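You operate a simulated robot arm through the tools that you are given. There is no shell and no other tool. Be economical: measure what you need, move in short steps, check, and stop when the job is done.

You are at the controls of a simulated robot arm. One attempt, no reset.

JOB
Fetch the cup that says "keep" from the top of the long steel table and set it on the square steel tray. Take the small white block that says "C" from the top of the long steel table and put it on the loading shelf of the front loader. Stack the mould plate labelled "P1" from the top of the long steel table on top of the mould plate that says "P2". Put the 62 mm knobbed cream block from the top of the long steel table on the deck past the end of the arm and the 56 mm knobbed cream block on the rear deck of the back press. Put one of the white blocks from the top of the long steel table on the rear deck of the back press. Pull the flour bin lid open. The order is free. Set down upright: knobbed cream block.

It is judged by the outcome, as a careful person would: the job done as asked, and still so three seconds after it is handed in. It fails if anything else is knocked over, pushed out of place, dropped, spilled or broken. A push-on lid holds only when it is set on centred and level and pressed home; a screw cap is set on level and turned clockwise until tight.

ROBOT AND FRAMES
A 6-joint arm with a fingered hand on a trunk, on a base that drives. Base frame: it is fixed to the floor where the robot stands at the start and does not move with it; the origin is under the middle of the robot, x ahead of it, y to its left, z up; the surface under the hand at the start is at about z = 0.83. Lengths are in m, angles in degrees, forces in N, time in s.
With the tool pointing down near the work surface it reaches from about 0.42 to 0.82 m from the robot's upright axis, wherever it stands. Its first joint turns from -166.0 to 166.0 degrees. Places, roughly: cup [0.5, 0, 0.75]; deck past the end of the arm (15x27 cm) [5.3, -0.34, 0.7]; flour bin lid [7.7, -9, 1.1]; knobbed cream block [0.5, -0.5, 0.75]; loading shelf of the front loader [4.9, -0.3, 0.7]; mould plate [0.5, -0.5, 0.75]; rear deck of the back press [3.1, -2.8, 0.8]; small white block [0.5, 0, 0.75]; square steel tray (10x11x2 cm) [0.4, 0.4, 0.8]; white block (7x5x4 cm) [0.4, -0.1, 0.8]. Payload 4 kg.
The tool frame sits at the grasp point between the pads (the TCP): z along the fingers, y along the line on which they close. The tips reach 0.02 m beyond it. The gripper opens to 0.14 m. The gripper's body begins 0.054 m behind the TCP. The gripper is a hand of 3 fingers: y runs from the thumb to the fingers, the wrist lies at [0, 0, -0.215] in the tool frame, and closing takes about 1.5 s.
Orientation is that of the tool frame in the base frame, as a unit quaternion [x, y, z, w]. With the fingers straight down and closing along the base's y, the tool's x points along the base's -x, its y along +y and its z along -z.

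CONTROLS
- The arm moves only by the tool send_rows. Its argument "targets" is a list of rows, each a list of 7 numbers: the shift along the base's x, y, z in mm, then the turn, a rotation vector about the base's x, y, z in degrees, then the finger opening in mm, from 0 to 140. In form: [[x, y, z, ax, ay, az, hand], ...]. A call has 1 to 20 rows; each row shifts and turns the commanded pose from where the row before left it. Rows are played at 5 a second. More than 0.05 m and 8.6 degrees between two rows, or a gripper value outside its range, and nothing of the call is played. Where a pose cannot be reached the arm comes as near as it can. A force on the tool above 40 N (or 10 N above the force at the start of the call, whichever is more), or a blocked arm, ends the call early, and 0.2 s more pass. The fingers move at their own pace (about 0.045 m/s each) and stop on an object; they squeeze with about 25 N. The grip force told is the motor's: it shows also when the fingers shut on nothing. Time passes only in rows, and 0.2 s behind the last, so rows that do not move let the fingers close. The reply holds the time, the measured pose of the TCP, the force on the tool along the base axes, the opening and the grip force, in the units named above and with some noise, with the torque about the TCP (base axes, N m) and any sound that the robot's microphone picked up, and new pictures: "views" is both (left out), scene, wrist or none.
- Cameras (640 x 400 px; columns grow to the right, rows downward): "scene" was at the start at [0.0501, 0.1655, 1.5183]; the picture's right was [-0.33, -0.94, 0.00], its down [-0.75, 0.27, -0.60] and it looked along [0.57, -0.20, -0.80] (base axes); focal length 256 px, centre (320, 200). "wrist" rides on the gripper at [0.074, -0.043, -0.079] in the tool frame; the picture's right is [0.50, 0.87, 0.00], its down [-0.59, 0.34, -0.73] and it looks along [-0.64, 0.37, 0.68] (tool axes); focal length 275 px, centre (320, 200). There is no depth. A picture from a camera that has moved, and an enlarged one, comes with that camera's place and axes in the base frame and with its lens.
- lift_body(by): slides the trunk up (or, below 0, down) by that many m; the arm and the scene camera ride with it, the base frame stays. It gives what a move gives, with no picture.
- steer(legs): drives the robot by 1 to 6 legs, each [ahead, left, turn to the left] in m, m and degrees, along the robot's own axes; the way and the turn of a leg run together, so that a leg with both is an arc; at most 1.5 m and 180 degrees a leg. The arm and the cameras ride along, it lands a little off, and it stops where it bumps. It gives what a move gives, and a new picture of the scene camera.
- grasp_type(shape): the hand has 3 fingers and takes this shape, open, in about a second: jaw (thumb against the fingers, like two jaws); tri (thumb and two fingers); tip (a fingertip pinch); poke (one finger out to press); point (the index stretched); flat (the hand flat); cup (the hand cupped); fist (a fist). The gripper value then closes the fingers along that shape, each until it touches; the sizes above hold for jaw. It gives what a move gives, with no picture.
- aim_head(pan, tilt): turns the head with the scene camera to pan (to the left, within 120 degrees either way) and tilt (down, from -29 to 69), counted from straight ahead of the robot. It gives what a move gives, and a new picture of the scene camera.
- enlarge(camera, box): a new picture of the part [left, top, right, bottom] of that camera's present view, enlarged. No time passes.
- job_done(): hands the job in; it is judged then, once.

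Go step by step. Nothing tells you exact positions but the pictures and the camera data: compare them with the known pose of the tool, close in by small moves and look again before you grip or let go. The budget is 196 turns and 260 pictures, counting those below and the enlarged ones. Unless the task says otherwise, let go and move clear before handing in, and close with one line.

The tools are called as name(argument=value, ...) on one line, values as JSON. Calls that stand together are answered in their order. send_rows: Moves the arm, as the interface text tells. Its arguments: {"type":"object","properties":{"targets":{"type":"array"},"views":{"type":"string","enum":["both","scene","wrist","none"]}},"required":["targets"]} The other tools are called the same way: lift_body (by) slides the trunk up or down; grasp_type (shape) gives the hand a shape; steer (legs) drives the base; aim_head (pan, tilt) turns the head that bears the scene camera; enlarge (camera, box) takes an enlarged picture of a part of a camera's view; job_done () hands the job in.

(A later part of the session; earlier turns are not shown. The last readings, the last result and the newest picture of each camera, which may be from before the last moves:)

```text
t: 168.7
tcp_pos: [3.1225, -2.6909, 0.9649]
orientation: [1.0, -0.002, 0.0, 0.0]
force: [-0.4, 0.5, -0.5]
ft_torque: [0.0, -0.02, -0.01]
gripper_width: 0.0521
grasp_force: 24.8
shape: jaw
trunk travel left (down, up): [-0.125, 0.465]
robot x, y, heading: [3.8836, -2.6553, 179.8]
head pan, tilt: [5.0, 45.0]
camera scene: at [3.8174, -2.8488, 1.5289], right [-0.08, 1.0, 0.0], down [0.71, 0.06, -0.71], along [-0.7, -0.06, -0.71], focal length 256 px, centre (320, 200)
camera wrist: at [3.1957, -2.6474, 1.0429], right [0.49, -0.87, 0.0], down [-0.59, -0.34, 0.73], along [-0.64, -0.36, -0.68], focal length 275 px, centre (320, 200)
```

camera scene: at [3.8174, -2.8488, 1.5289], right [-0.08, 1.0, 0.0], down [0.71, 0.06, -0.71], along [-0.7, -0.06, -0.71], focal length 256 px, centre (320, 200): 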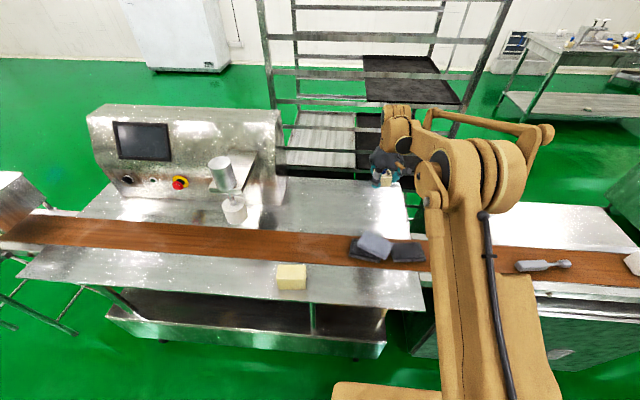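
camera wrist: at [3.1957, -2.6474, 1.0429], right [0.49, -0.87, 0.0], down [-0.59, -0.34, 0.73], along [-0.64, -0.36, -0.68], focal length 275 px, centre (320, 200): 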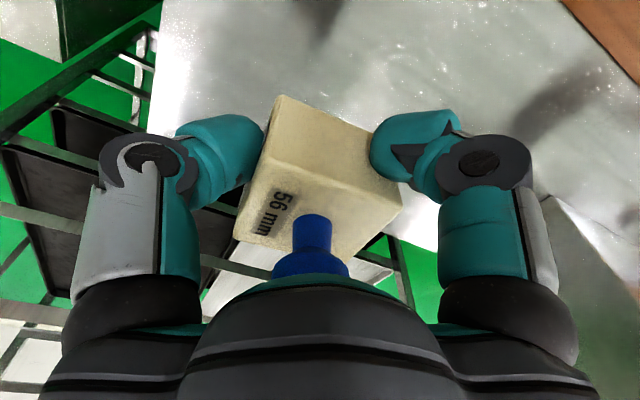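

The block is above the deck with good margins. Lower carefully.

send_rows(targets=[[0, 0, -25, 0, 0, 0, 40], [0, 0, -25, 0, 0, 0, 40], [0, 0, -15, 0, 0, 0, 40], [0, 0, -10, 0, 0, 0, 40], [0, 0, 0, 0, 0, 0, 40]])

```text
t: 169.9
tcp_pos: [3.1222, -2.6896, 0.89]
orientation: [1.0, -0.004, 0.0, 0.0]
force: [-0.5, 0.7, -0.6]
ft_torque: [0.0, -0.01, -0.02]
gripper_width: 0.0521
grasp_force: 25.0
shape: jaw
trunk travel left (down, up): [-0.125, 0.465]
robot x, y, heading: [3.882, -2.6536, 179.4]
head pan, tilt: [5.0, 45.0]
camera scene: at [3.8173, -2.8487, 1.5289], right [-0.08, 1.0, 0.0], down [0.71, 0.06, -0.71], along [-0.7, -0.06, -0.71], focal length 256 px, centre (320, 200)
camera wrist: at [3.1958, -2.6457, 0.9685], right [0.5, -0.87, 0.0], down [-0.59, -0.34, 0.73], along [-0.64, -0.36, -0.68], focal length 275 px, centre (320, 200)
```

scene: 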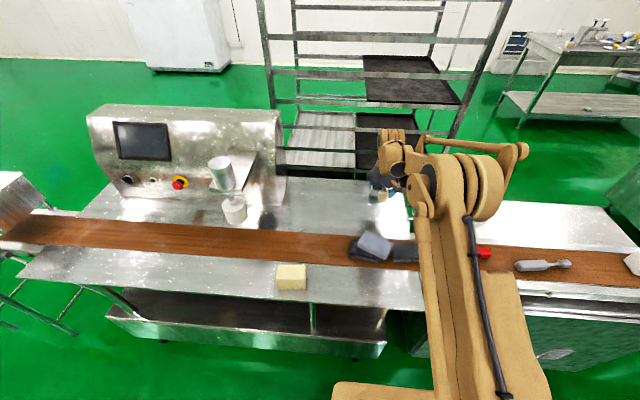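
wrist: 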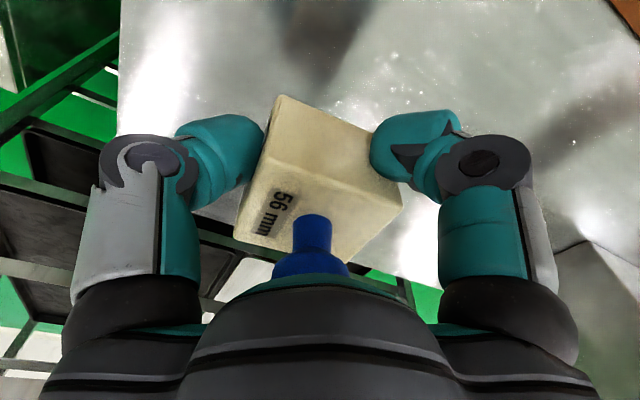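

send_rows(targets=[[0, 0, -10, 0, 0, 0, 40], [0, 0, -8, 0, 0, 0, 40], [0, 0, -5, 0, 0, 0, 40], [0, 0, -5, 0, 0, 0, 40], [0, 0, 0, 0, 0, 0, 40]], views="wrist")

```text
t: 171.1
tcp_pos: [3.1238, -2.6882, 0.8633]
orientation: [1.0, -0.002, 0.0, 0.0]
force: [0.1, 0.3, -1.2]
ft_torque: [0.01, -0.01, -0.04]
gripper_width: 0.052
grasp_force: 25.3
shape: jaw
trunk travel left (down, up): [-0.125, 0.465]
robot x, y, heading: [3.8799, -2.6578, 179.9]
head pan, tilt: [5.0, 45.0]
camera wrist: at [3.1958, -2.645, 0.9409], right [0.5, -0.87, 0.0], down [-0.59, -0.34, 0.73], along [-0.64, -0.36, -0.68], focal length 275 px, centre (320, 200)
```

wrist: 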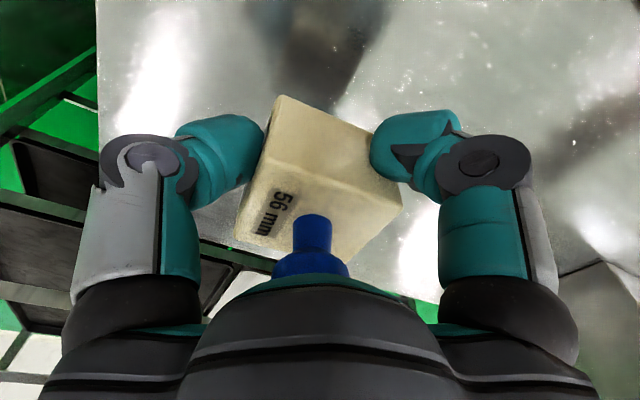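

send_rows(targets=[[0, 0, -5, 0, 0, 0, 40], [0, 0, -5, 0, 0, 0, 40], [0, 0, -4, 0, 0, 0, 40], [0, 0, -4, 0, 0, 0, 40], [0, 0, 0, 0, 0, 0, 40]], views="wrist")

```text
t: 172.3
tcp_pos: [3.1233, -2.6894, 0.8437]
orientation: [1.0, -0.003, 0.0, 0.0]
force: [0.3, 0.2, -0.8]
ft_torque: [-0.02, -0.02, 0.01]
gripper_width: 0.0521
grasp_force: 25.6
shape: jaw
trunk travel left (down, up): [-0.125, 0.465]
robot x, y, heading: [3.8822, -2.6553, 179.7]
head pan, tilt: [5.0, 45.0]
camera wrist: at [3.1957, -2.646, 0.9229], right [0.5, -0.87, 0.0], down [-0.59, -0.34, 0.73], along [-0.64, -0.36, -0.68], focal length 275 px, centre (320, 200)
```

wrist: 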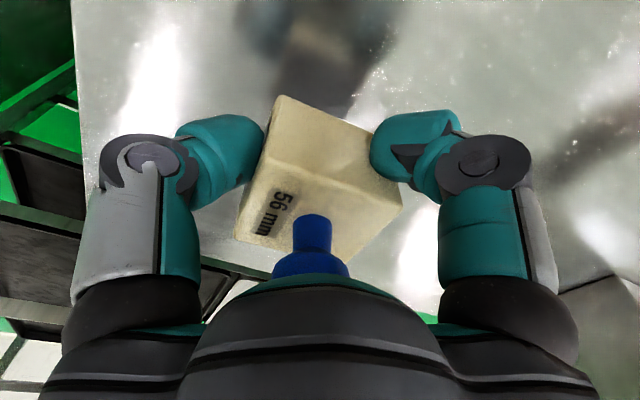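

send_rows(targets=[[0, 0, -5, 0, 0, 0, 40], [0, 0, -5, 0, 0, 0, 40], [0, 0, -4, 0, 0, 0, 40], [0, 0, -4, 0, 0, 0, 40], [0, 0, -4, 0, 0, 0, 40], [0, 0, -4, 0, 0, 0, 40], [0, 0, 0, 0, 0, 0, 40]], views="wrist")

```text
t: 173.9
tcp_pos: [3.1231, -2.6881, 0.8186]
orientation: [1.0, -0.003, 0.001, 0.0]
force: [0.5, 0.6, -1.3]
ft_torque: [0.0, 0.01, 0.02]
gripper_width: 0.0522
grasp_force: 24.5
shape: jaw
trunk travel left (down, up): [-0.125, 0.465]
robot x, y, heading: [3.8828, -2.6514, 179.7]
head pan, tilt: [5.0, 45.0]
camera wrist: at [3.1969, -2.645, 0.8975], right [0.49, -0.87, 0.0], down [-0.59, -0.34, 0.73], along [-0.64, -0.36, -0.68], focal length 275 px, centre (320, 200)
```

wrist: 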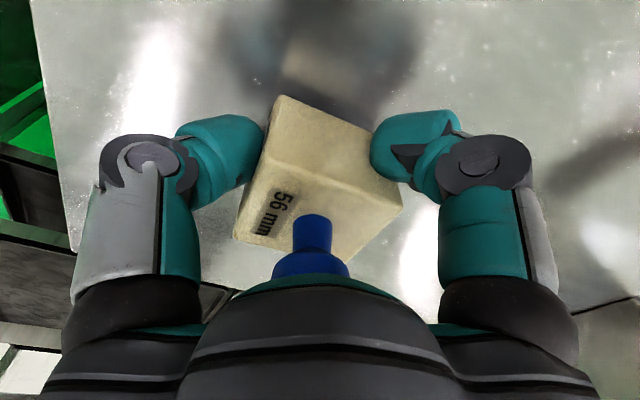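

send_rows(targets=[[0, 0, -4, 0, 0, 0, 40], [0, 0, -4, 0, 0, 0, 40], [0, 0, -3, 0, 0, 0, 40], [0, 0, -3, 0, 0, 0, 40], [0, 0, -3, 0, 0, 0, 40], [0, 0, 0, 0, 0, 0, 40]], views="wrist")

```text
t: 175.0
tcp_pos: [3.1231, -2.686, 0.8073]
orientation: [1.0, -0.004, -0.003, -0.001]
force: [-0.3, 2.4, 26.8]
ft_torque: [-0.01, 0.12, 0.08]
gripper_width: 0.0543
grasp_force: 24.8
shape: jaw
trunk travel left (down, up): [-0.125, 0.465]
robot x, y, heading: [3.8792, -2.6503, 179.5]
head pan, tilt: [5.0, 45.0]
stopped in row 5: the force on the tool passed its limit at 42 N (the readings are from after the stop); the commanded pose is now the measured one
camera wrist: at [3.1972, -2.6431, 0.8858], right [0.49, -0.87, 0.0], down [-0.59, -0.34, 0.74], along [-0.64, -0.36, -0.68], focal length 275 px, centre (320, 200)
```

wrist: 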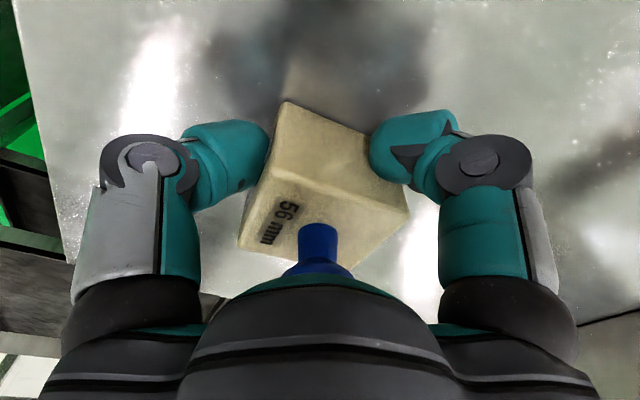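

Contact at deck height about 0.775. Ease up slightly, release, and rise.

send_rows(targets=[[0, 0, 1, 0, 0, 0, 45], [0, 0, 0, 0, 0, 0, 65], [0, 0, 0, 0, 0, 0, 85], [0, 0, 0, 0, 0, 0, 100], [0, 0, 0, 0, 0, 0, 110], [0, 0, 20, 0, 0, 0, 120], [0, 0, 30, 0, 0, 0, 130], [0, 0, 40, 0, 0, 0, 140], [0, 0, 45, 0, 0, 0, 140], [0, 0, 45, 0, 0, 0, 140], [0, 0, 45, 0, 0, 0, 140], [0, 0, 0, 0, 0, 0, 140]])

```text
t: 177.6
tcp_pos: [3.1214, -2.6863, 1.0324]
orientation: [1.0, -0.004, 0.001, -0.001]
force: [-0.1, 0.1, 0.0]
ft_torque: [0.01, 0.0, 0.0]
gripper_width: 0.1402
grasp_force: 0.1
shape: jaw
trunk travel left (down, up): [-0.125, 0.465]
robot x, y, heading: [3.878, -2.6524, 179.7]
head pan, tilt: [5.0, 45.0]
camera scene: at [3.8171, -2.8486, 1.5288], right [-0.08, 1.0, 0.0], down [0.71, 0.06, -0.71], along [-0.7, -0.06, -0.71], focal length 256 px, centre (320, 200)
camera wrist: at [3.196, -2.6443, 1.1107], right [0.49, -0.87, 0.0], down [-0.59, -0.34, 0.73], along [-0.64, -0.36, -0.68], focal length 275 px, centre (320, 200)
```

scene: 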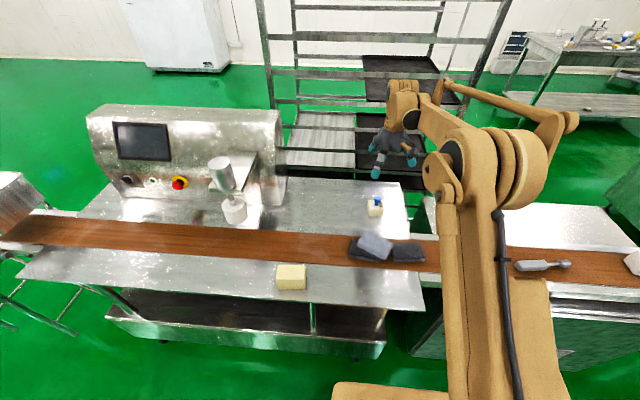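
wrist: 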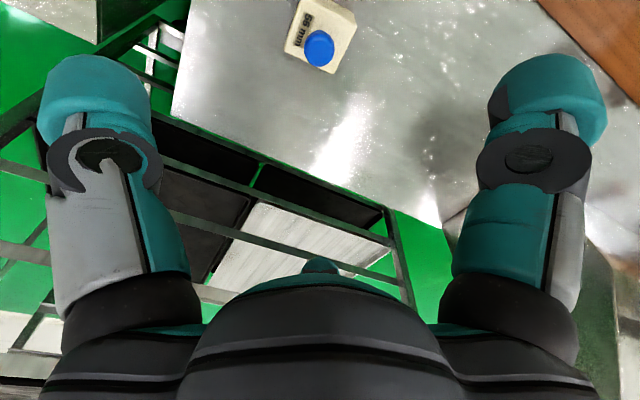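

The 56 mm block stands upright on the rear deck. I'll retract the arm and raise it, turn north, and view the front loader on the way back.

send_rows(targets=[[32, 34, 10, 0, 0, 0, 140], [32, 34, 10, 0, 0, 0, 140], [32, 34, 10, 0, 0, 0, 140], [32, 34, 10, 0, 0, 0, 140], [32, 34, 10, 0, 0, 0, 140], [32, 34, 10, 0, 0, 0, 140], [32, 34, 10, 0, 0, 0, 140], [32, 34, 10, 0, 0, 0, 140], [32, 34, 0, 0, 0, 0, 140]], views="none")

steer(legs=[[0, 0, -90], [0.9, 0, 0]])

aim_head(pan=-15, tilt=25)

```text
t: 179.6
tcp_pos: [3.4103, -2.3794, 1.1127]
orientation: [1.0, -0.004, -0.001, 0.0]
force: [-0.5, 0.7, -0.5]
ft_torque: [0.01, 0.03, 0.0]
gripper_width: 0.1399
grasp_force: 0.2
shape: jaw
trunk travel left (down, up): [-0.125, 0.465]
robot x, y, heading: [3.8826, -2.6506, 179.5]
head pan, tilt: [5.0, 45.0]
```

```text
t: 188.2
tcp_pos: [4.1781, -1.2933, 1.1132]
orientation: [-0.698, 0.716, -0.001, 0.0]
force: [0.2, 0.7, 1.0]
ft_torque: [-0.01, -0.02, -0.01]
gripper_width: 0.1398
grasp_force: 0.1
shape: jaw
trunk travel left (down, up): [-0.125, 0.465]
robot x, y, heading: [3.8993, -1.7602, 88.5]
head pan, tilt: [5.0, 45.0]
camera scene: at [3.7018, -1.6931, 1.5289], right [1.0, 0.06, 0.0], down [0.04, -0.71, -0.71], along [-0.04, 0.71, -0.71], focal length 256 px, centre (320, 200)
```

scene: 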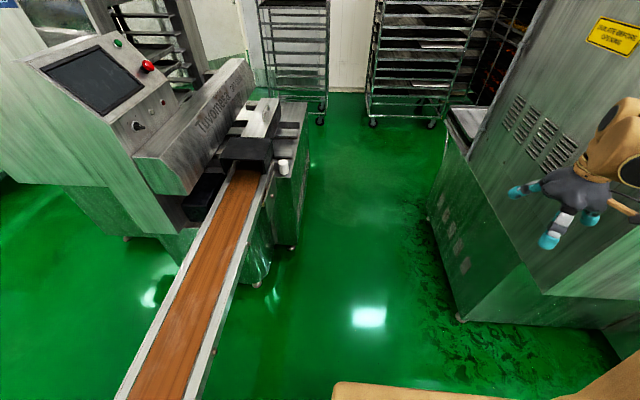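

```text
t: 189.0
tcp_pos: [4.1783, -1.2951, 1.1121]
orientation: [-0.699, 0.715, 0.0, 0.001]
force: [-0.3, 0.1, 0.2]
ft_torque: [0.01, -0.04, -0.01]
gripper_width: 0.1399
grasp_force: 0.1
shape: jaw
trunk travel left (down, up): [-0.125, 0.465]
robot x, y, heading: [3.8967, -1.7609, 88.8]
head pan, tilt: [-15.0, 25.0]
camera scene: at [3.7328, -1.6862, 1.5594], right [0.96, -0.28, 0.0], down [-0.12, -0.41, -0.91], along [0.25, 0.87, -0.42], focal length 256 px, centre (320, 200)
```

scene: 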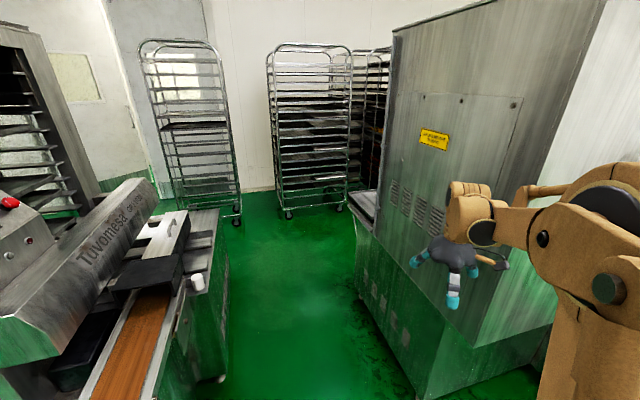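

Corridor is ok. Drive north, turn west at the aisle, then look back at the front loader's shelf.

steer(legs=[[1.5, 0.03, 0], [0.45, 0, 0], [0, 0, 91], [0, -0.4, 0]])

aim_head(pan=118, tilt=35)

```text
refused: leg 1 is longer than a leg can be; nothing moved
```

```text
t: 191.1
tcp_pos: [4.1787, -1.2946, 1.1128]
orientation: [-0.698, 0.716, -0.001, 0.001]
force: [-0.5, 0.5, 0.2]
ft_torque: [0.01, 0.01, 0.05]
gripper_width: 0.1402
grasp_force: 0.1
shape: jaw
trunk travel left (down, up): [-0.125, 0.465]
robot x, y, heading: [3.8992, -1.7629, 88.6]
head pan, tilt: [118.0, 35.0]
camera scene: at [3.6282, -1.814, 1.5438], right [-0.45, 0.89, 0.0], down [0.51, 0.26, -0.82], along [-0.73, -0.37, -0.57], focal length 256 px, centre (320, 200)
```

scene: 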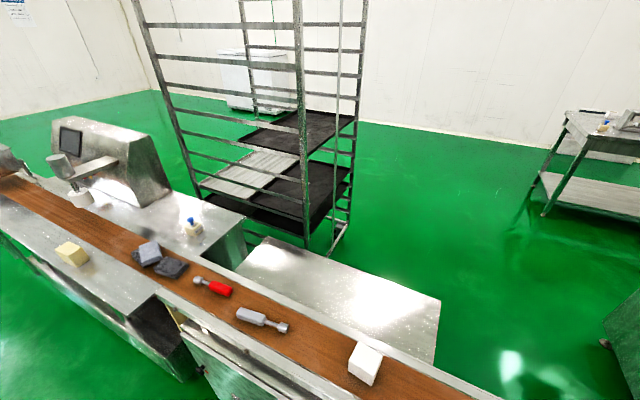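

Leg too long by a hair; I'll reissue it.

steer(legs=[[1.45, 0.03, 0], [0.5, 0, 0], [0, 0, 91], [0, -0.4, 0]])

aim_head(pan=118, tilt=30)

```text
t: 206.8
tcp_pos: [3.4393, 0.8581, 1.1122]
orientation: [1.0, -0.005, -0.001, -0.001]
force: [-0.6, 0.2, 0.4]
ft_torque: [-0.02, 0.01, 0.0]
gripper_width: 0.1397
grasp_force: 0.0
shape: jaw
trunk travel left (down, up): [-0.125, 0.465]
robot x, y, heading: [3.9091, 0.5838, 179.3]
head pan, tilt: [118.0, 35.0]
camera scene: at [3.9665, 0.316, 1.5439], right [-0.89, -0.46, 0.0], down [-0.26, 0.51, -0.82], along [0.38, -0.73, -0.57], focal length 256 px, centre (320, 200)
```

scene: 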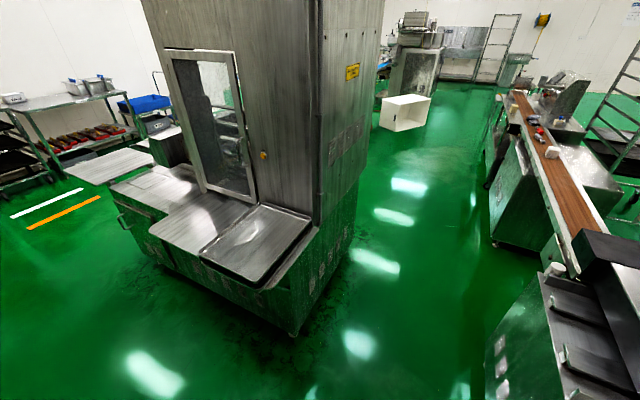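

```text
t: 207.4
tcp_pos: [3.4392, 0.8573, 1.1131]
orientation: [1.0, -0.005, -0.001, -0.001]
force: [-0.9, 0.1, -0.4]
ft_torque: [0.0, 0.0, -0.01]
gripper_width: 0.1399
grasp_force: 0.1
shape: jaw
trunk travel left (down, up): [-0.125, 0.465]
robot x, y, heading: [3.9076, 0.5858, 179.4]
head pan, tilt: [118.0, 30.0]
camera scene: at [3.9676, 0.3132, 1.5515], right [-0.89, -0.46, 0.0], down [-0.23, 0.44, -0.87], along [0.4, -0.77, -0.5], focal length 256 px, centre (320, 200)
```

scene: 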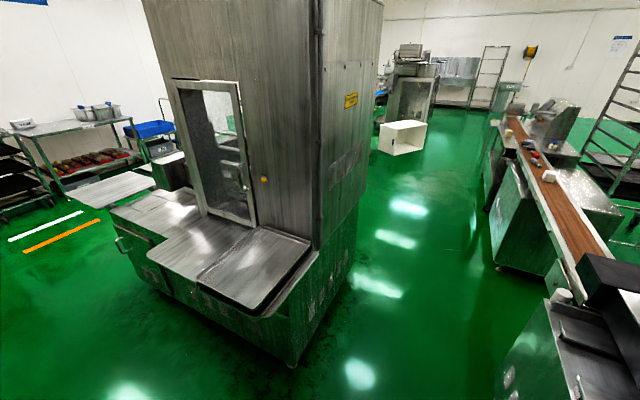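

The loader's counter is in view. Zoom to understand shelf and deck.

enlarge(camera="scene", box=[60, 150, 320, 320])

```text
2.35 times, centred on (190, 235) of scene
camera zoom: at [3.9676, 0.3132, 1.5515], right [-0.89, -0.46, 0.0], down [-0.23, 0.44, -0.87], along [0.4, -0.77, -0.5], focal length 602 px, centre (626, 118)
```

zoom: 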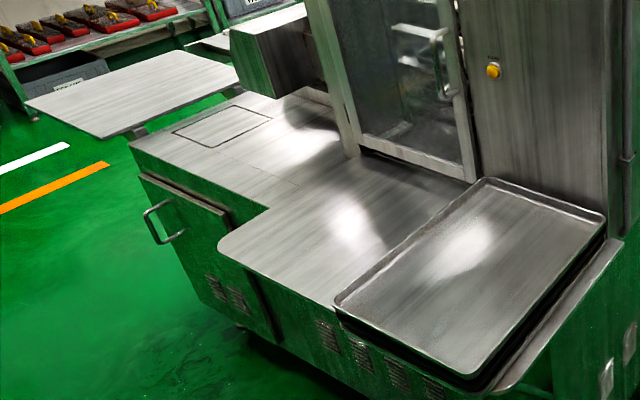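

Loading shelf is the protruding middle plate (x 4.80–5.13, y -0.5…-0.13); the deck beyond it spans around (5.3, -0.34). Now return to the table for the next object.

steer(legs=[[1.5, 0, 0.6], [0.95, 0, 0], [0, 1.5, 0], [0, 0.6, 0], [1.49, 0, 0], [0, 0, 180]])

```text
t: 243.8
tcp_pos: [0.4327, -1.7794, 1.1129]
orientation: [-0.005, 1.0, 0.0, 0.001]
force: [0.2, 0.8, -0.2]
ft_torque: [0.01, -0.02, 0.01]
gripper_width: 0.1397
grasp_force: 0.1
shape: jaw
trunk travel left (down, up): [-0.125, 0.465]
robot x, y, heading: [-0.0431, -1.5125, 0.8]
head pan, tilt: [118.0, 30.0]
camera scene: at [-0.1079, -1.2446, 1.5516], right [0.88, 0.48, 0.0], down [0.24, -0.44, -0.87], along [-0.41, 0.76, -0.5], focal length 256 px, centre (320, 200)
```

scene: 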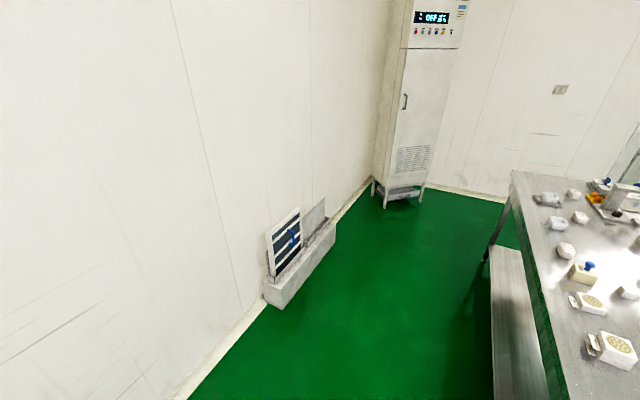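

Strafe back to the table front, centred near y 0, and look.

steer(legs=[[0.02, 1.49, -0.8]])

aim_head(pan=-19.5, tilt=52.8)

enlarge(camera="scene", box=[310, 140, 470, 260])

```text
t: 251.2
tcp_pos: [0.4259, -0.2707, 1.1116]
orientation: [-0.016, 1.0, 0.0, 0.002]
force: [-0.1, 0.0, -0.5]
ft_torque: [0.01, 0.02, 0.01]
gripper_width: 0.1401
grasp_force: 0.0
shape: jaw
trunk travel left (down, up): [-0.125, 0.465]
robot x, y, heading: [-0.0516, -0.0172, 1.7]
head pan, tilt: [118.0, 30.0]
camera scene: at [-0.1248, 0.2516, 1.5515], right [0.87, 0.5, 0.0], down [0.25, -0.43, -0.87], along [-0.43, 0.75, -0.5], focal length 256 px, centre (320, 200)
```

scene: 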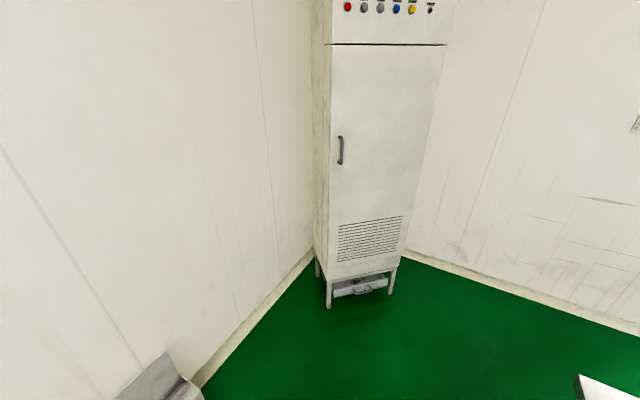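

```text
t: 253.4
tcp_pos: [0.4261, -0.2718, 1.1127]
orientation: [-0.016, 1.0, 0.0, 0.001]
force: [0.1, 0.5, 0.4]
ft_torque: [-0.01, 0.0, 0.01]
gripper_width: 0.14
grasp_force: 0.1
shape: jaw
trunk travel left (down, up): [-0.125, 0.465]
robot x, y, heading: [-0.0557, -0.0188, 1.8]
head pan, tilt: [-19.5, 52.8]
camera scene: at [-0.009, 0.1503, 1.5183], right [-0.3, -0.95, 0.0], down [-0.76, 0.24, -0.6], along [0.58, -0.18, -0.8], focal length 256 px, centre (320, 200)
```

scene: 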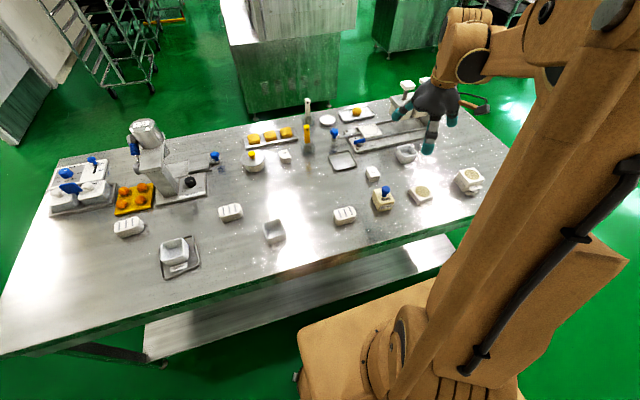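

```text
3.33 times, centred on (390, 200) of scene
camera zoom: at [-0.009, 0.1503, 1.5183], right [-0.3, -0.95, 0.0], down [-0.76, 0.24, -0.6], along [0.58, -0.18, -0.8], focal length 852 px, centre (87, 200)
```

zoom: 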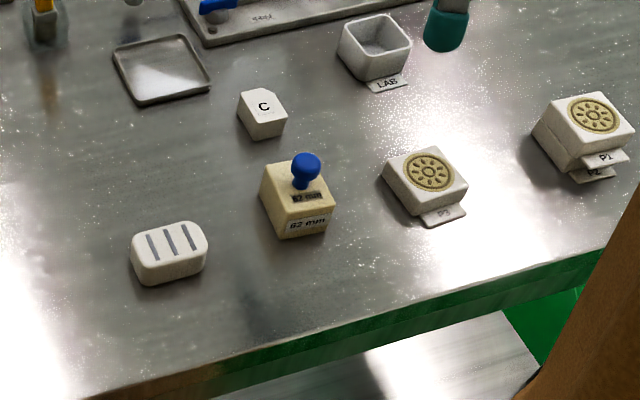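

I'll take the 62 mm block at about (0.41, -0.197) next, using a reduced opening because P3 is close.

send_rows(targets=[[-5, 25, -30, 0, 0, 0, 115], [-5, 25, -45, 0, 0, 0, 115], [-5, 25, -40, 0, 0, 0, 115], [0, 0, -40, 0, 0, 0, 115], [0, 0, 0, 0, 0, 0, 115]])

```text
refused: row 2 steps farther than a row can; nothing moved
```

send_rows(targets=[[-5, 25, -30, 0, 0, 0, 115], [-5, 25, -40, 0, 0, 0, 115], [-5, 25, -40, 0, 0, 0, 115], [0, 0, -45, 0, 0, 0, 115], [0, 0, 0, 0, 0, 0, 115]], views="wrist")

```text
t: 254.6
tcp_pos: [0.4117, -0.1974, 0.9569]
orientation: [-0.016, 1.0, 0.0, 0.001]
force: [0.4, 0.0, -0.2]
ft_torque: [-0.02, -0.02, -0.02]
gripper_width: 0.1154
grasp_force: 0.0
shape: jaw
trunk travel left (down, up): [-0.125, 0.465]
robot x, y, heading: [-0.0536, -0.0136, 1.9]
head pan, tilt: [-19.5, 52.8]
camera wrist: at [0.3378, -0.2412, 1.0357], right [-0.53, 0.85, 0.0], down [0.58, 0.36, 0.73], along [0.63, 0.39, -0.68], focal length 275 px, centre (320, 200)
```

wrist: 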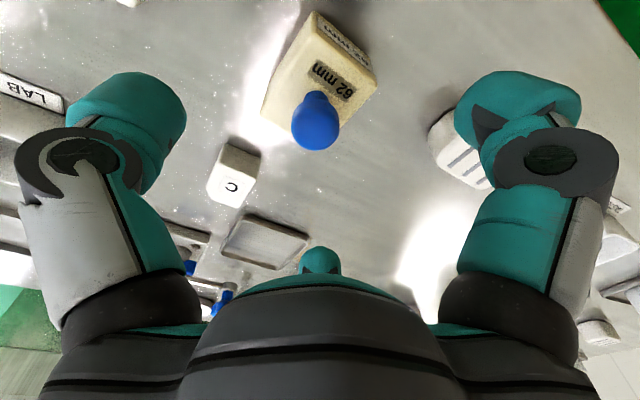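

Slight correction of (-4, -5) mm, then lower to 0.863 and close.

send_rows(targets=[[-4, -5, -40, 0, 0, 0, 115], [0, 0, -30, 0, 0, 0, 115], [0, 0, -24, 0, 0, 0, 115], [0, 0, 0, 0, 0, 0, 80], [0, 0, 0, 0, 0, 0, 60], [0, 0, 0, 0, 0, 0, 45], [0, 0, 0, 0, 0, 0, 40], [0, 0, 0, 0, 0, 0, 40], [0, 0, 0, 0, 0, 0, 40]], views="wrist")

```text
t: 256.6
tcp_pos: [0.4046, -0.2001, 0.8638]
orientation: [-0.016, 1.0, 0.0, 0.001]
force: [0.3, 0.0, 1.9]
ft_torque: [-0.08, -0.08, 0.02]
gripper_width: 0.0547
grasp_force: 24.5
shape: jaw
trunk travel left (down, up): [-0.125, 0.465]
robot x, y, heading: [-0.0558, -0.0174, 1.7]
head pan, tilt: [-19.5, 52.8]
camera wrist: at [0.3322, -0.2457, 0.9425], right [-0.53, 0.85, 0.0], down [0.58, 0.36, 0.73], along [0.63, 0.39, -0.68], focal length 275 px, centre (320, 200)
```

wrist: 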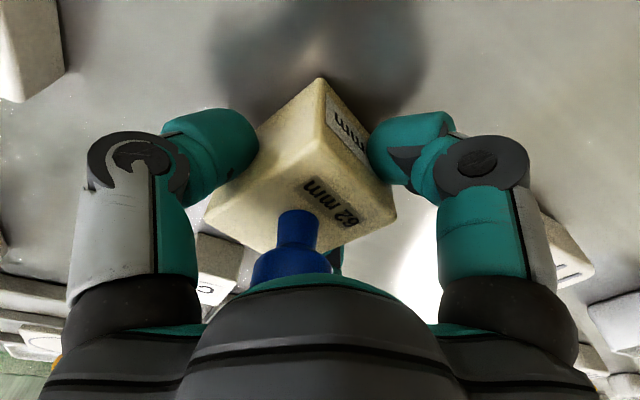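

Gripped. Lift and check hold.

send_rows(targets=[[0, 0, 20, 0, 0, 0, 35], [0, 0, 40, 0, 0, 0, 35], [5, -5, 45, 0, 0, 0, 35], [15, -20, 40, 0, 0, 0, 35], [15, -20, 40, 0, 0, 0, 35], [15, -20, 20, 0, 0, 0, 35], [0, 0, 0, 0, 0, 0, 35]])

```text
t: 258.2
tcp_pos: [0.4559, -0.2664, 1.0704]
orientation: [-0.015, 1.0, 0.0, 0.001]
force: [-0.1, 0.2, -0.8]
ft_torque: [0.02, 0.02, -0.03]
gripper_width: 0.0545
grasp_force: 24.4
shape: jaw
trunk travel left (down, up): [-0.125, 0.465]
robot x, y, heading: [-0.0538, -0.0104, 1.8]
head pan, tilt: [-19.5, 52.8]
camera scene: at [-0.009, 0.1503, 1.5183], right [-0.3, -0.95, 0.0], down [-0.76, 0.24, -0.6], along [0.58, -0.18, -0.8], focal length 256 px, centre (320, 200)
camera wrist: at [0.3824, -0.3114, 1.1489], right [-0.53, 0.85, 0.0], down [0.58, 0.36, 0.73], along [0.63, 0.39, -0.68], focal length 275 px, centre (320, 200)
```

scene: 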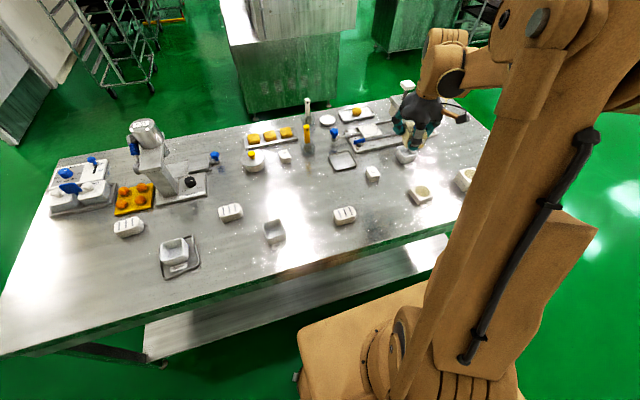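
wrist: 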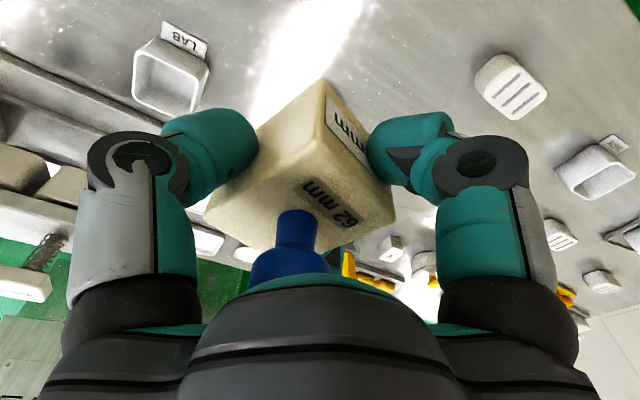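

Secure. Drive: right, ahead, left along the corridor, and east through the aisle.

steer(legs=[[0.05, -1.45, -1.8], [1.42, 0, 0], [0, 1.5, 0], [0, 0.6, 0], [0.6, 0, 0]])

aim_head(pan=0, tilt=25)

```text
t: 285.2
tcp_pos: [2.5572, 0.3386, 1.07]
orientation: [-0.011, 1.0, 0.0, 0.001]
force: [0.3, 0.1, -1.2]
ft_torque: [-0.01, 0.02, -0.03]
gripper_width: 0.0544
grasp_force: 25.1
shape: jaw
trunk travel left (down, up): [-0.125, 0.465]
robot x, y, heading: [2.0532, 0.5943, 1.2]
head pan, tilt: [-19.5, 52.8]
camera scene: at [2.0964, 0.7603, 1.5183], right [-0.31, -0.95, 0.0], down [-0.76, 0.25, -0.6], along [0.57, -0.19, -0.8], focal length 256 px, centre (320, 200)
```

scene: 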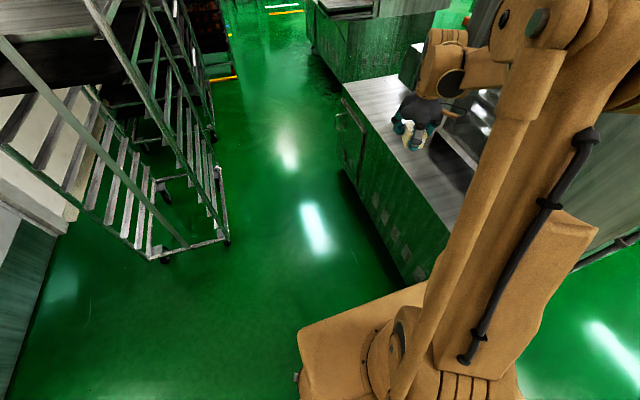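

```text
t: 286.1
tcp_pos: [2.5558, 0.3386, 1.0701]
orientation: [-0.011, 1.0, 0.0, 0.001]
force: [0.8, -0.7, -0.5]
ft_torque: [0.0, 0.03, -0.01]
gripper_width: 0.0545
grasp_force: 25.1
shape: jaw
trunk travel left (down, up): [-0.125, 0.465]
robot x, y, heading: [2.0485, 0.5912, 1.3]
head pan, tilt: [0.0, 25.0]
camera scene: at [2.1175, 0.7855, 1.5594], right [0.02, -1.0, 0.0], down [-0.42, -0.01, -0.91], along [0.91, 0.02, -0.42], focal length 256 px, centre (320, 200)
```

scene: 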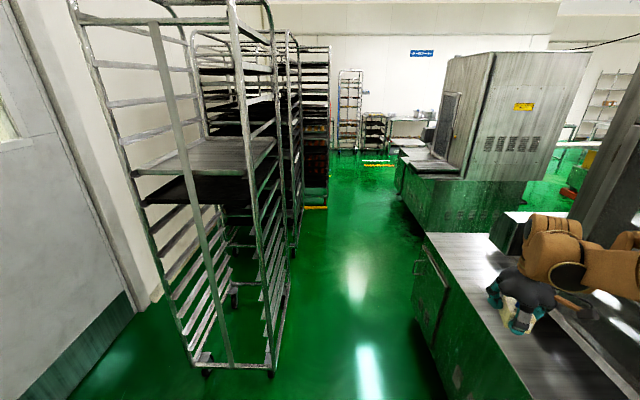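

Continue east, drifting toward y 0.42, then turn south beside the loader.

steer(legs=[[1.48, 0, -1.2], [1.1, -0.14, 0], [0, 0, -90]])

aim_head(pan=35, tilt=40)

```text
t: 302.5
tcp_pos: [4.3694, -0.022, 1.0703]
orientation: [0.701, 0.714, -0.001, 0.0]
force: [-0.2, -0.2, -1.0]
ft_torque: [0.04, 0.0, -0.03]
gripper_width: 0.0543
grasp_force: 25.5
shape: jaw
trunk travel left (down, up): [-0.125, 0.465]
robot x, y, heading: [4.627, 0.4858, -88.8]
head pan, tilt: [0.0, 25.0]
camera scene: at [4.817, 0.4173, 1.5595], right [-1.0, -0.02, 0.0], down [-0.01, 0.42, -0.91], along [0.02, -0.91, -0.42], focal length 256 px, centre (320, 200)
```

scene: 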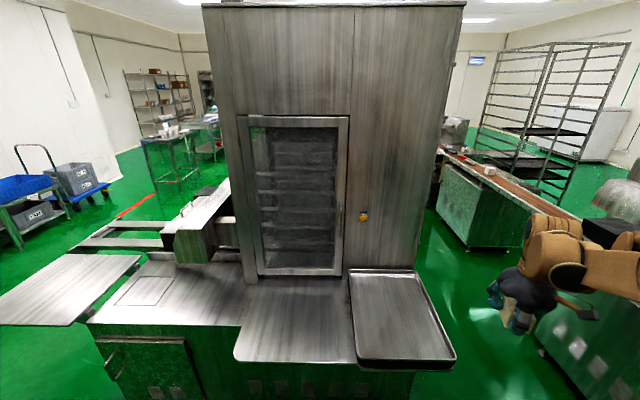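

```text
t: 303.6
tcp_pos: [4.3679, -0.0215, 1.0699]
orientation: [0.7, 0.714, 0.001, -0.001]
force: [0.0, 0.7, -1.0]
ft_torque: [-0.03, 0.02, 0.0]
gripper_width: 0.0542
grasp_force: 24.4
shape: jaw
trunk travel left (down, up): [-0.125, 0.465]
robot x, y, heading: [4.627, 0.4878, -88.7]
head pan, tilt: [35.0, 40.0]
camera scene: at [4.8654, 0.4407, 1.5362], right [-0.81, -0.59, 0.0], down [-0.38, 0.52, -0.77], along [0.45, -0.62, -0.64], focal length 256 px, centre (320, 200)
```

scene: 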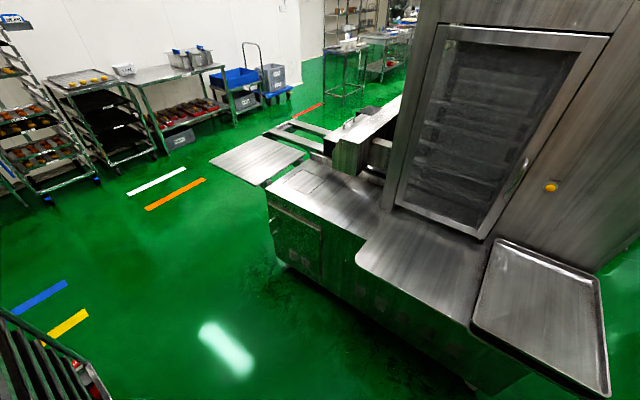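

The deck right past the mid plate spans x 5.13–5.72, y -0.55–-0.2. I'll strafe left to be in front of it.

steer(legs=[[0.1, 0.58, -1.2]])

aim_head(pan=0, tilt=50)

```text
t: 306.9
tcp_pos: [4.9336, -0.1099, 1.07]
orientation: [0.709, 0.706, -0.002, 0.0]
force: [0.0, 0.1, -1.5]
ft_torque: [-0.01, 0.04, 0.03]
gripper_width: 0.0541
grasp_force: 24.9
shape: jaw
trunk travel left (down, up): [-0.125, 0.465]
robot x, y, heading: [5.2032, 0.3933, -89.9]
head pan, tilt: [35.0, 40.0]
camera scene: at [5.4411, 0.3412, 1.5361], right [-0.82, -0.57, 0.0], down [-0.37, 0.53, -0.77], along [0.44, -0.63, -0.64], focal length 256 px, centre (320, 200)
```

scene: 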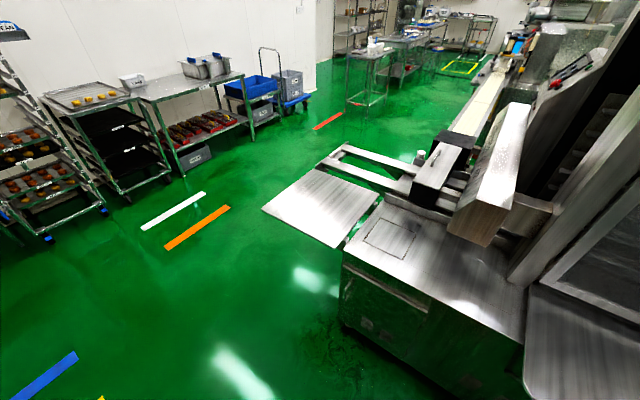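

```text
t: 307.9
tcp_pos: [4.9346, -0.1105, 1.0704]
orientation: [0.708, 0.706, -0.002, 0.0]
force: [0.8, -0.2, -0.5]
ft_torque: [0.01, -0.01, 0.0]
gripper_width: 0.0546
grasp_force: 24.5
shape: jaw
trunk travel left (down, up): [-0.125, 0.465]
robot x, y, heading: [5.2004, 0.3949, -90.2]
head pan, tilt: [0.0, 50.0]
camera scene: at [5.3919, 0.334, 1.522], right [-1.0, 0.0, 0.0], down [0.0, 0.77, -0.64], along [0.0, -0.64, -0.77], focal length 256 px, centre (320, 200)
```

scene: 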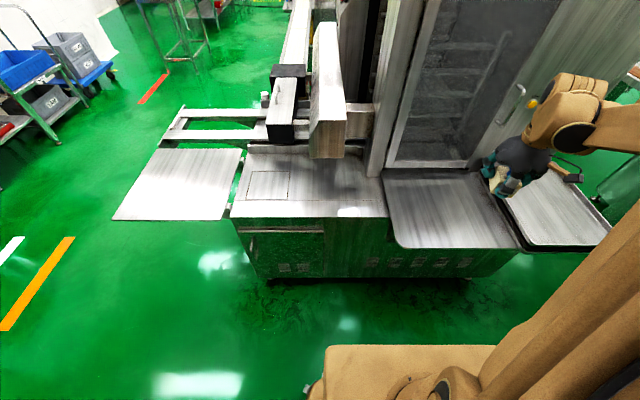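

The machine's arm ends at y≈-0.44 over the deck; the free deck in front is centred near (5.3, -0.34). I'll aim for (5.25, -0.335), keeping clear of the arm.

send_rows(targets=[[39, -27, 0, 0, 0, 0, 35], [39, -27, 0, 0, 0, 0, 35], [39, -27, 0, 0, 0, 0, 35], [39, -27, 0, 0, 0, 0, 35], [39, -27, 0, 0, 0, 0, 35], [39, -27, 0, 0, 0, 0, 35], [39, -27, 0, 0, 0, 0, 35], [39, -31, 0, 0, 0, 0, 35], [0, 0, -30, 0, 0, 0, 35], [0, 0, -40, 0, 0, 0, 35], [0, 0, 0, 0, 0, 0, 35]])

```text
t: 310.3
tcp_pos: [5.2471, -0.3276, 1.0007]
orientation: [0.708, 0.706, -0.001, -0.001]
force: [-0.2, -0.4, -1.0]
ft_torque: [0.01, 0.01, 0.01]
gripper_width: 0.0542
grasp_force: 24.7
shape: jaw
trunk travel left (down, up): [-0.125, 0.465]
robot x, y, heading: [5.2051, 0.3915, -89.8]
head pan, tilt: [0.0, 50.0]
camera scene: at [5.3921, 0.3339, 1.522], right [-1.0, 0.0, 0.0], down [0.0, 0.77, -0.64], along [0.0, -0.64, -0.77], focal length 256 px, centre (320, 200)
camera wrist: at [5.2047, -0.2533, 1.0788], right [0.87, 0.5, 0.0], down [0.34, -0.59, 0.73], along [0.36, -0.64, -0.68], focal length 275 px, centre (320, 200)
```

scene: 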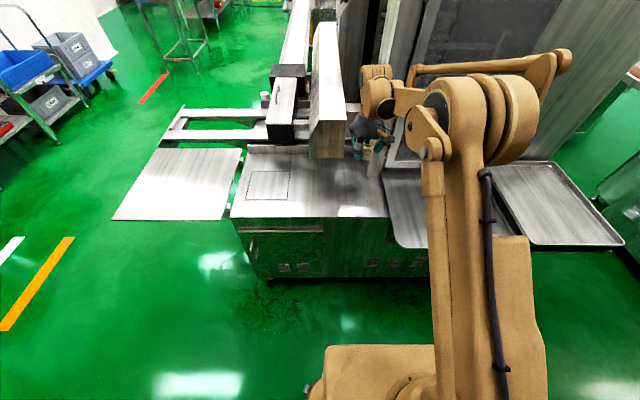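
wrist: 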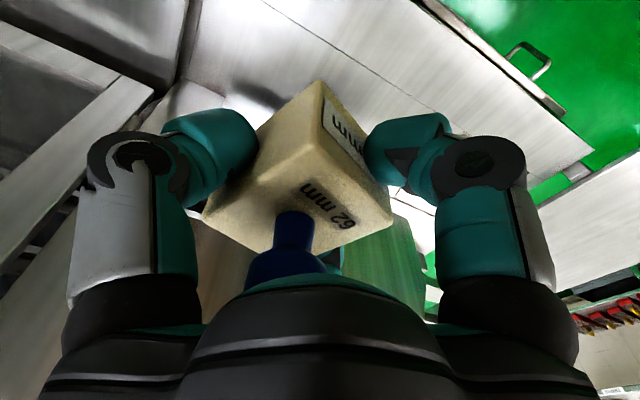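

Clearance to the machine arm is about 3–4 cm. Shift a few mm away from it and lower.

send_rows(targets=[[-5, 4, -40, 0, 0, 0, 35], [0, 0, -40, 0, 0, 0, 35], [0, 0, -40, 0, 0, 0, 35], [0, 0, -30, 0, 0, 0, 35], [0, 0, -20, 0, 0, 0, 35], [0, 0, 0, 0, 0, 0, 35]])

```text
t: 311.7
tcp_pos: [5.243, -0.3271, 0.8292]
orientation: [0.709, 0.706, -0.001, -0.001]
force: [0.3, -0.1, -1.1]
ft_torque: [-0.01, -0.02, 0.0]
gripper_width: 0.0542
grasp_force: 25.3
shape: jaw
trunk travel left (down, up): [-0.125, 0.465]
robot x, y, heading: [5.2011, 0.3908, -90.1]
head pan, tilt: [0.0, 50.0]
camera scene: at [5.392, 0.3338, 1.522], right [-1.0, 0.0, 0.0], down [0.0, 0.77, -0.64], along [0.0, -0.64, -0.77], focal length 256 px, centre (320, 200)
camera wrist: at [5.1996, -0.2512, 0.9083], right [0.87, 0.5, 0.0], down [0.34, -0.59, 0.73], along [0.36, -0.64, -0.68], focal length 275 px, centre (320, 200)
```

scene: 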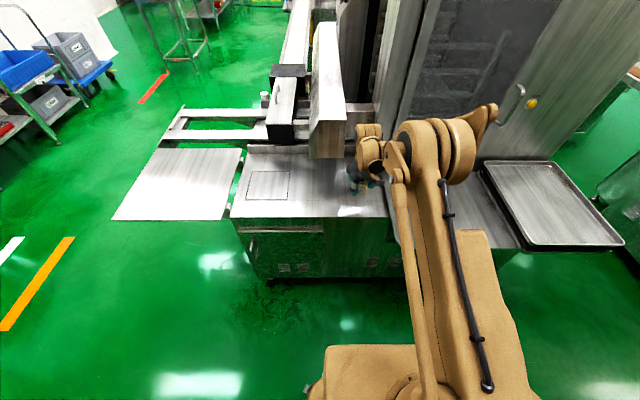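
wrist: 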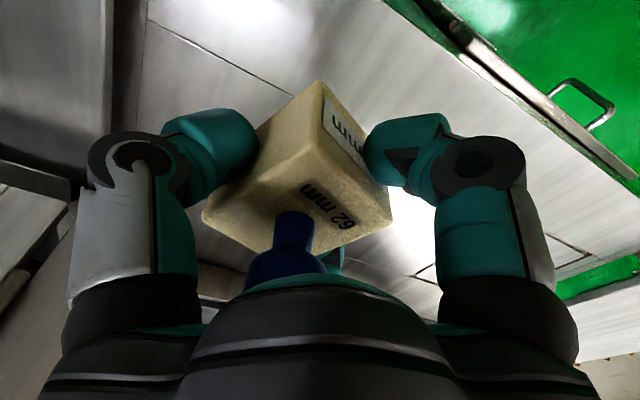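

send_rows(targets=[[0, 0, -12, 0, 0, 0, 35], [0, 0, -12, 0, 0, 0, 35], [0, 0, -10, 0, 0, 0, 35], [0, 0, -8, 0, 0, 0, 35], [0, 0, -6, 0, 0, 0, 35], [0, 0, -6, 0, 0, 0, 35], [0, 0, 0, 0, 0, 0, 35]], views="wrist")

```text
t: 313.3
tcp_pos: [5.2418, -0.3265, 0.7751]
orientation: [0.709, 0.706, 0.0, -0.001]
force: [0.1, 0.8, -1.5]
ft_torque: [0.04, -0.03, -0.01]
gripper_width: 0.0542
grasp_force: 24.6
shape: jaw
trunk travel left (down, up): [-0.125, 0.465]
robot x, y, heading: [5.2005, 0.3922, -89.8]
head pan, tilt: [0.0, 50.0]
camera wrist: at [5.1985, -0.2509, 0.8536], right [0.87, 0.5, 0.0], down [0.34, -0.59, 0.73], along [0.36, -0.64, -0.68], focal length 275 px, centre (320, 200)
```

wrist: 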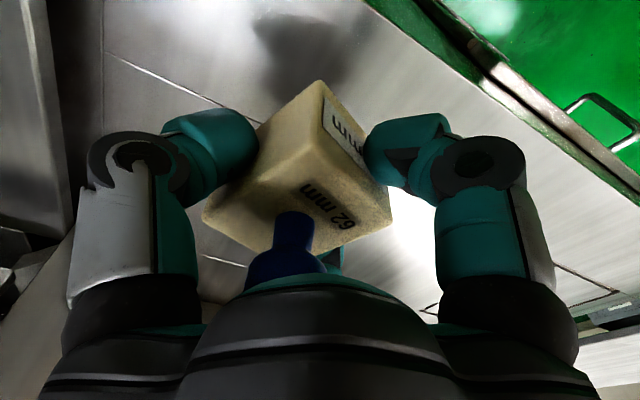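

send_rows(targets=[[0, 0, -5, 0, 0, 0, 35], [0, 0, -5, 0, 0, 0, 35], [0, 0, -4, 0, 0, 0, 35], [0, 0, -4, 0, 0, 0, 35], [0, 0, -4, 0, 0, 0, 35], [0, 0, 0, 0, 0, 0, 35]], views="wrist")

```text
t: 314.7
tcp_pos: [5.2425, -0.326, 0.7535]
orientation: [0.709, 0.705, 0.0, -0.001]
force: [-0.1, -0.1, -0.8]
ft_torque: [0.01, 0.0, 0.0]
gripper_width: 0.0542
grasp_force: 25.1
shape: jaw
trunk travel left (down, up): [-0.125, 0.465]
robot x, y, heading: [5.1968, 0.3933, -90.2]
head pan, tilt: [0.0, 50.0]
camera wrist: at [5.1988, -0.2506, 0.8317], right [0.87, 0.5, 0.0], down [0.34, -0.59, 0.73], along [0.36, -0.64, -0.68], focal length 275 px, centre (320, 200)
```

wrist: 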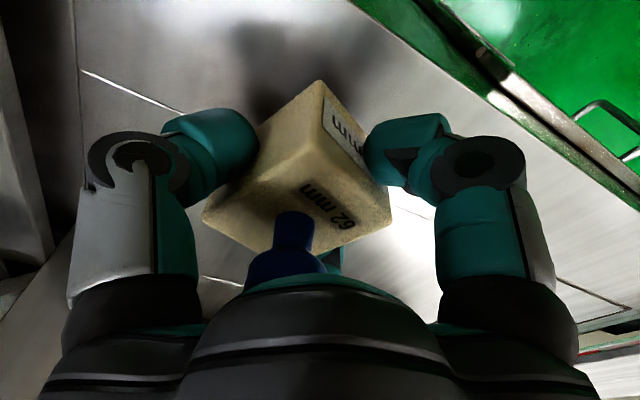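

send_rows(targets=[[0, 0, -4, 0, 0, 0, 35], [0, 0, -4, 0, 0, 0, 35], [0, 0, -3, 0, 0, 0, 35], [0, 0, -3, 0, 0, 0, 35], [0, 0, -3, 0, 0, 0, 35], [0, 0, -3, 0, 0, 0, 35], [0, 0, 0, 0, 0, 0, 35]], views="wrist")

```text
t: 316.3
tcp_pos: [5.2419, -0.3265, 0.7357]
orientation: [0.708, 0.706, -0.001, 0.0]
force: [1.2, 0.1, 3.8]
ft_torque: [-0.1, 0.11, 0.04]
gripper_width: 0.0543
grasp_force: 25.3
shape: jaw
trunk travel left (down, up): [-0.125, 0.465]
robot x, y, heading: [5.2019, 0.3926, -90.0]
head pan, tilt: [0.0, 50.0]
camera wrist: at [5.1984, -0.2509, 0.8126], right [0.87, 0.5, 0.0], down [0.34, -0.59, 0.73], along [0.36, -0.64, -0.68], focal length 275 px, centre (320, 200)
```

wrist: 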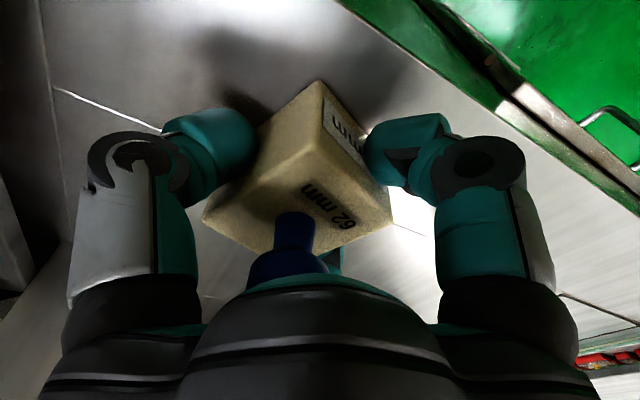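

First contact. Press 1 mm more, release with a limited opening, and rise.

send_rows(targets=[[0, 0, -1.5, 0, 0, 0, 35], [0, 0, 0, 0, 0, 0, 60], [0, 0, 0, 0, 0, 0, 75], [0, 0, 0, 0, 0, 0, 90], [0, 0, 0, 0, 0, 0, 95], [0, 0, 0, 0, 0, 0, 95], [0, 0, 25, 0, 0, 0, 95], [0, 0, 40, 0, 0, 0, 95], [0, 0, 45, 0, 0, 0, 95], [0, 0, 45, 0, 0, 0, 95], [0, 0, 45, 0, 0, 0, 95], [0, 0, 45, 0, 0, 0, 95], [0, 0, 45, 0, 0, 0, 140], [0, 0, 0, 0, 0, 0, 140]])

```text
t: 319.3
tcp_pos: [5.2407, -0.3258, 1.0236]
orientation: [0.708, 0.706, 0.0, 0.0]
force: [0.6, 0.6, -0.2]
ft_torque: [0.02, -0.02, 0.0]
gripper_width: 0.14
grasp_force: 0.1
shape: jaw
trunk travel left (down, up): [-0.125, 0.465]
robot x, y, heading: [5.2009, 0.3954, -90.3]
head pan, tilt: [0.0, 50.0]
camera scene: at [5.392, 0.3338, 1.5219], right [-1.0, 0.0, 0.0], down [0.0, 0.77, -0.64], along [0.0, -0.64, -0.77], focal length 256 px, centre (320, 200)
camera wrist: at [5.1978, -0.2514, 1.1017], right [0.87, 0.5, 0.0], down [0.34, -0.59, 0.73], along [0.36, -0.64, -0.68], focal length 275 px, centre (320, 200)
```

scene: 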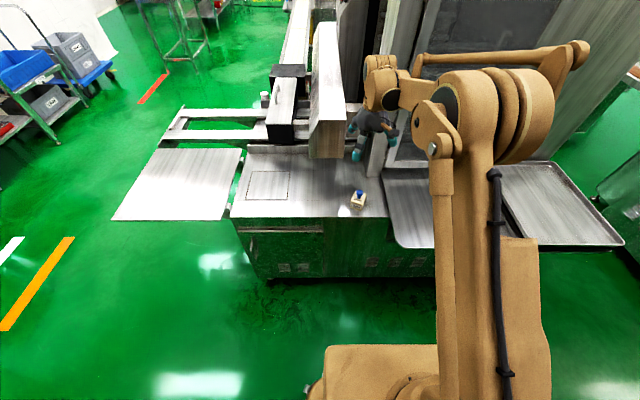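
wrist: 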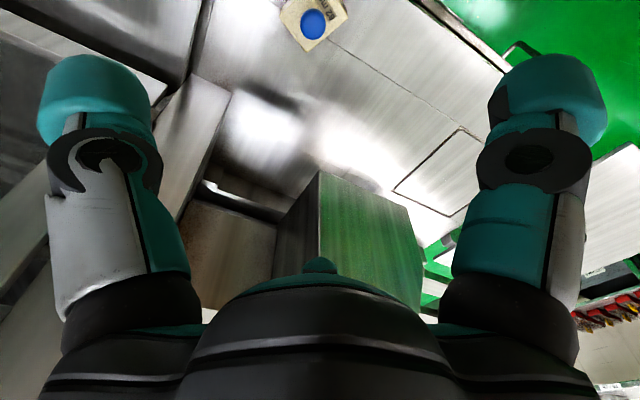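

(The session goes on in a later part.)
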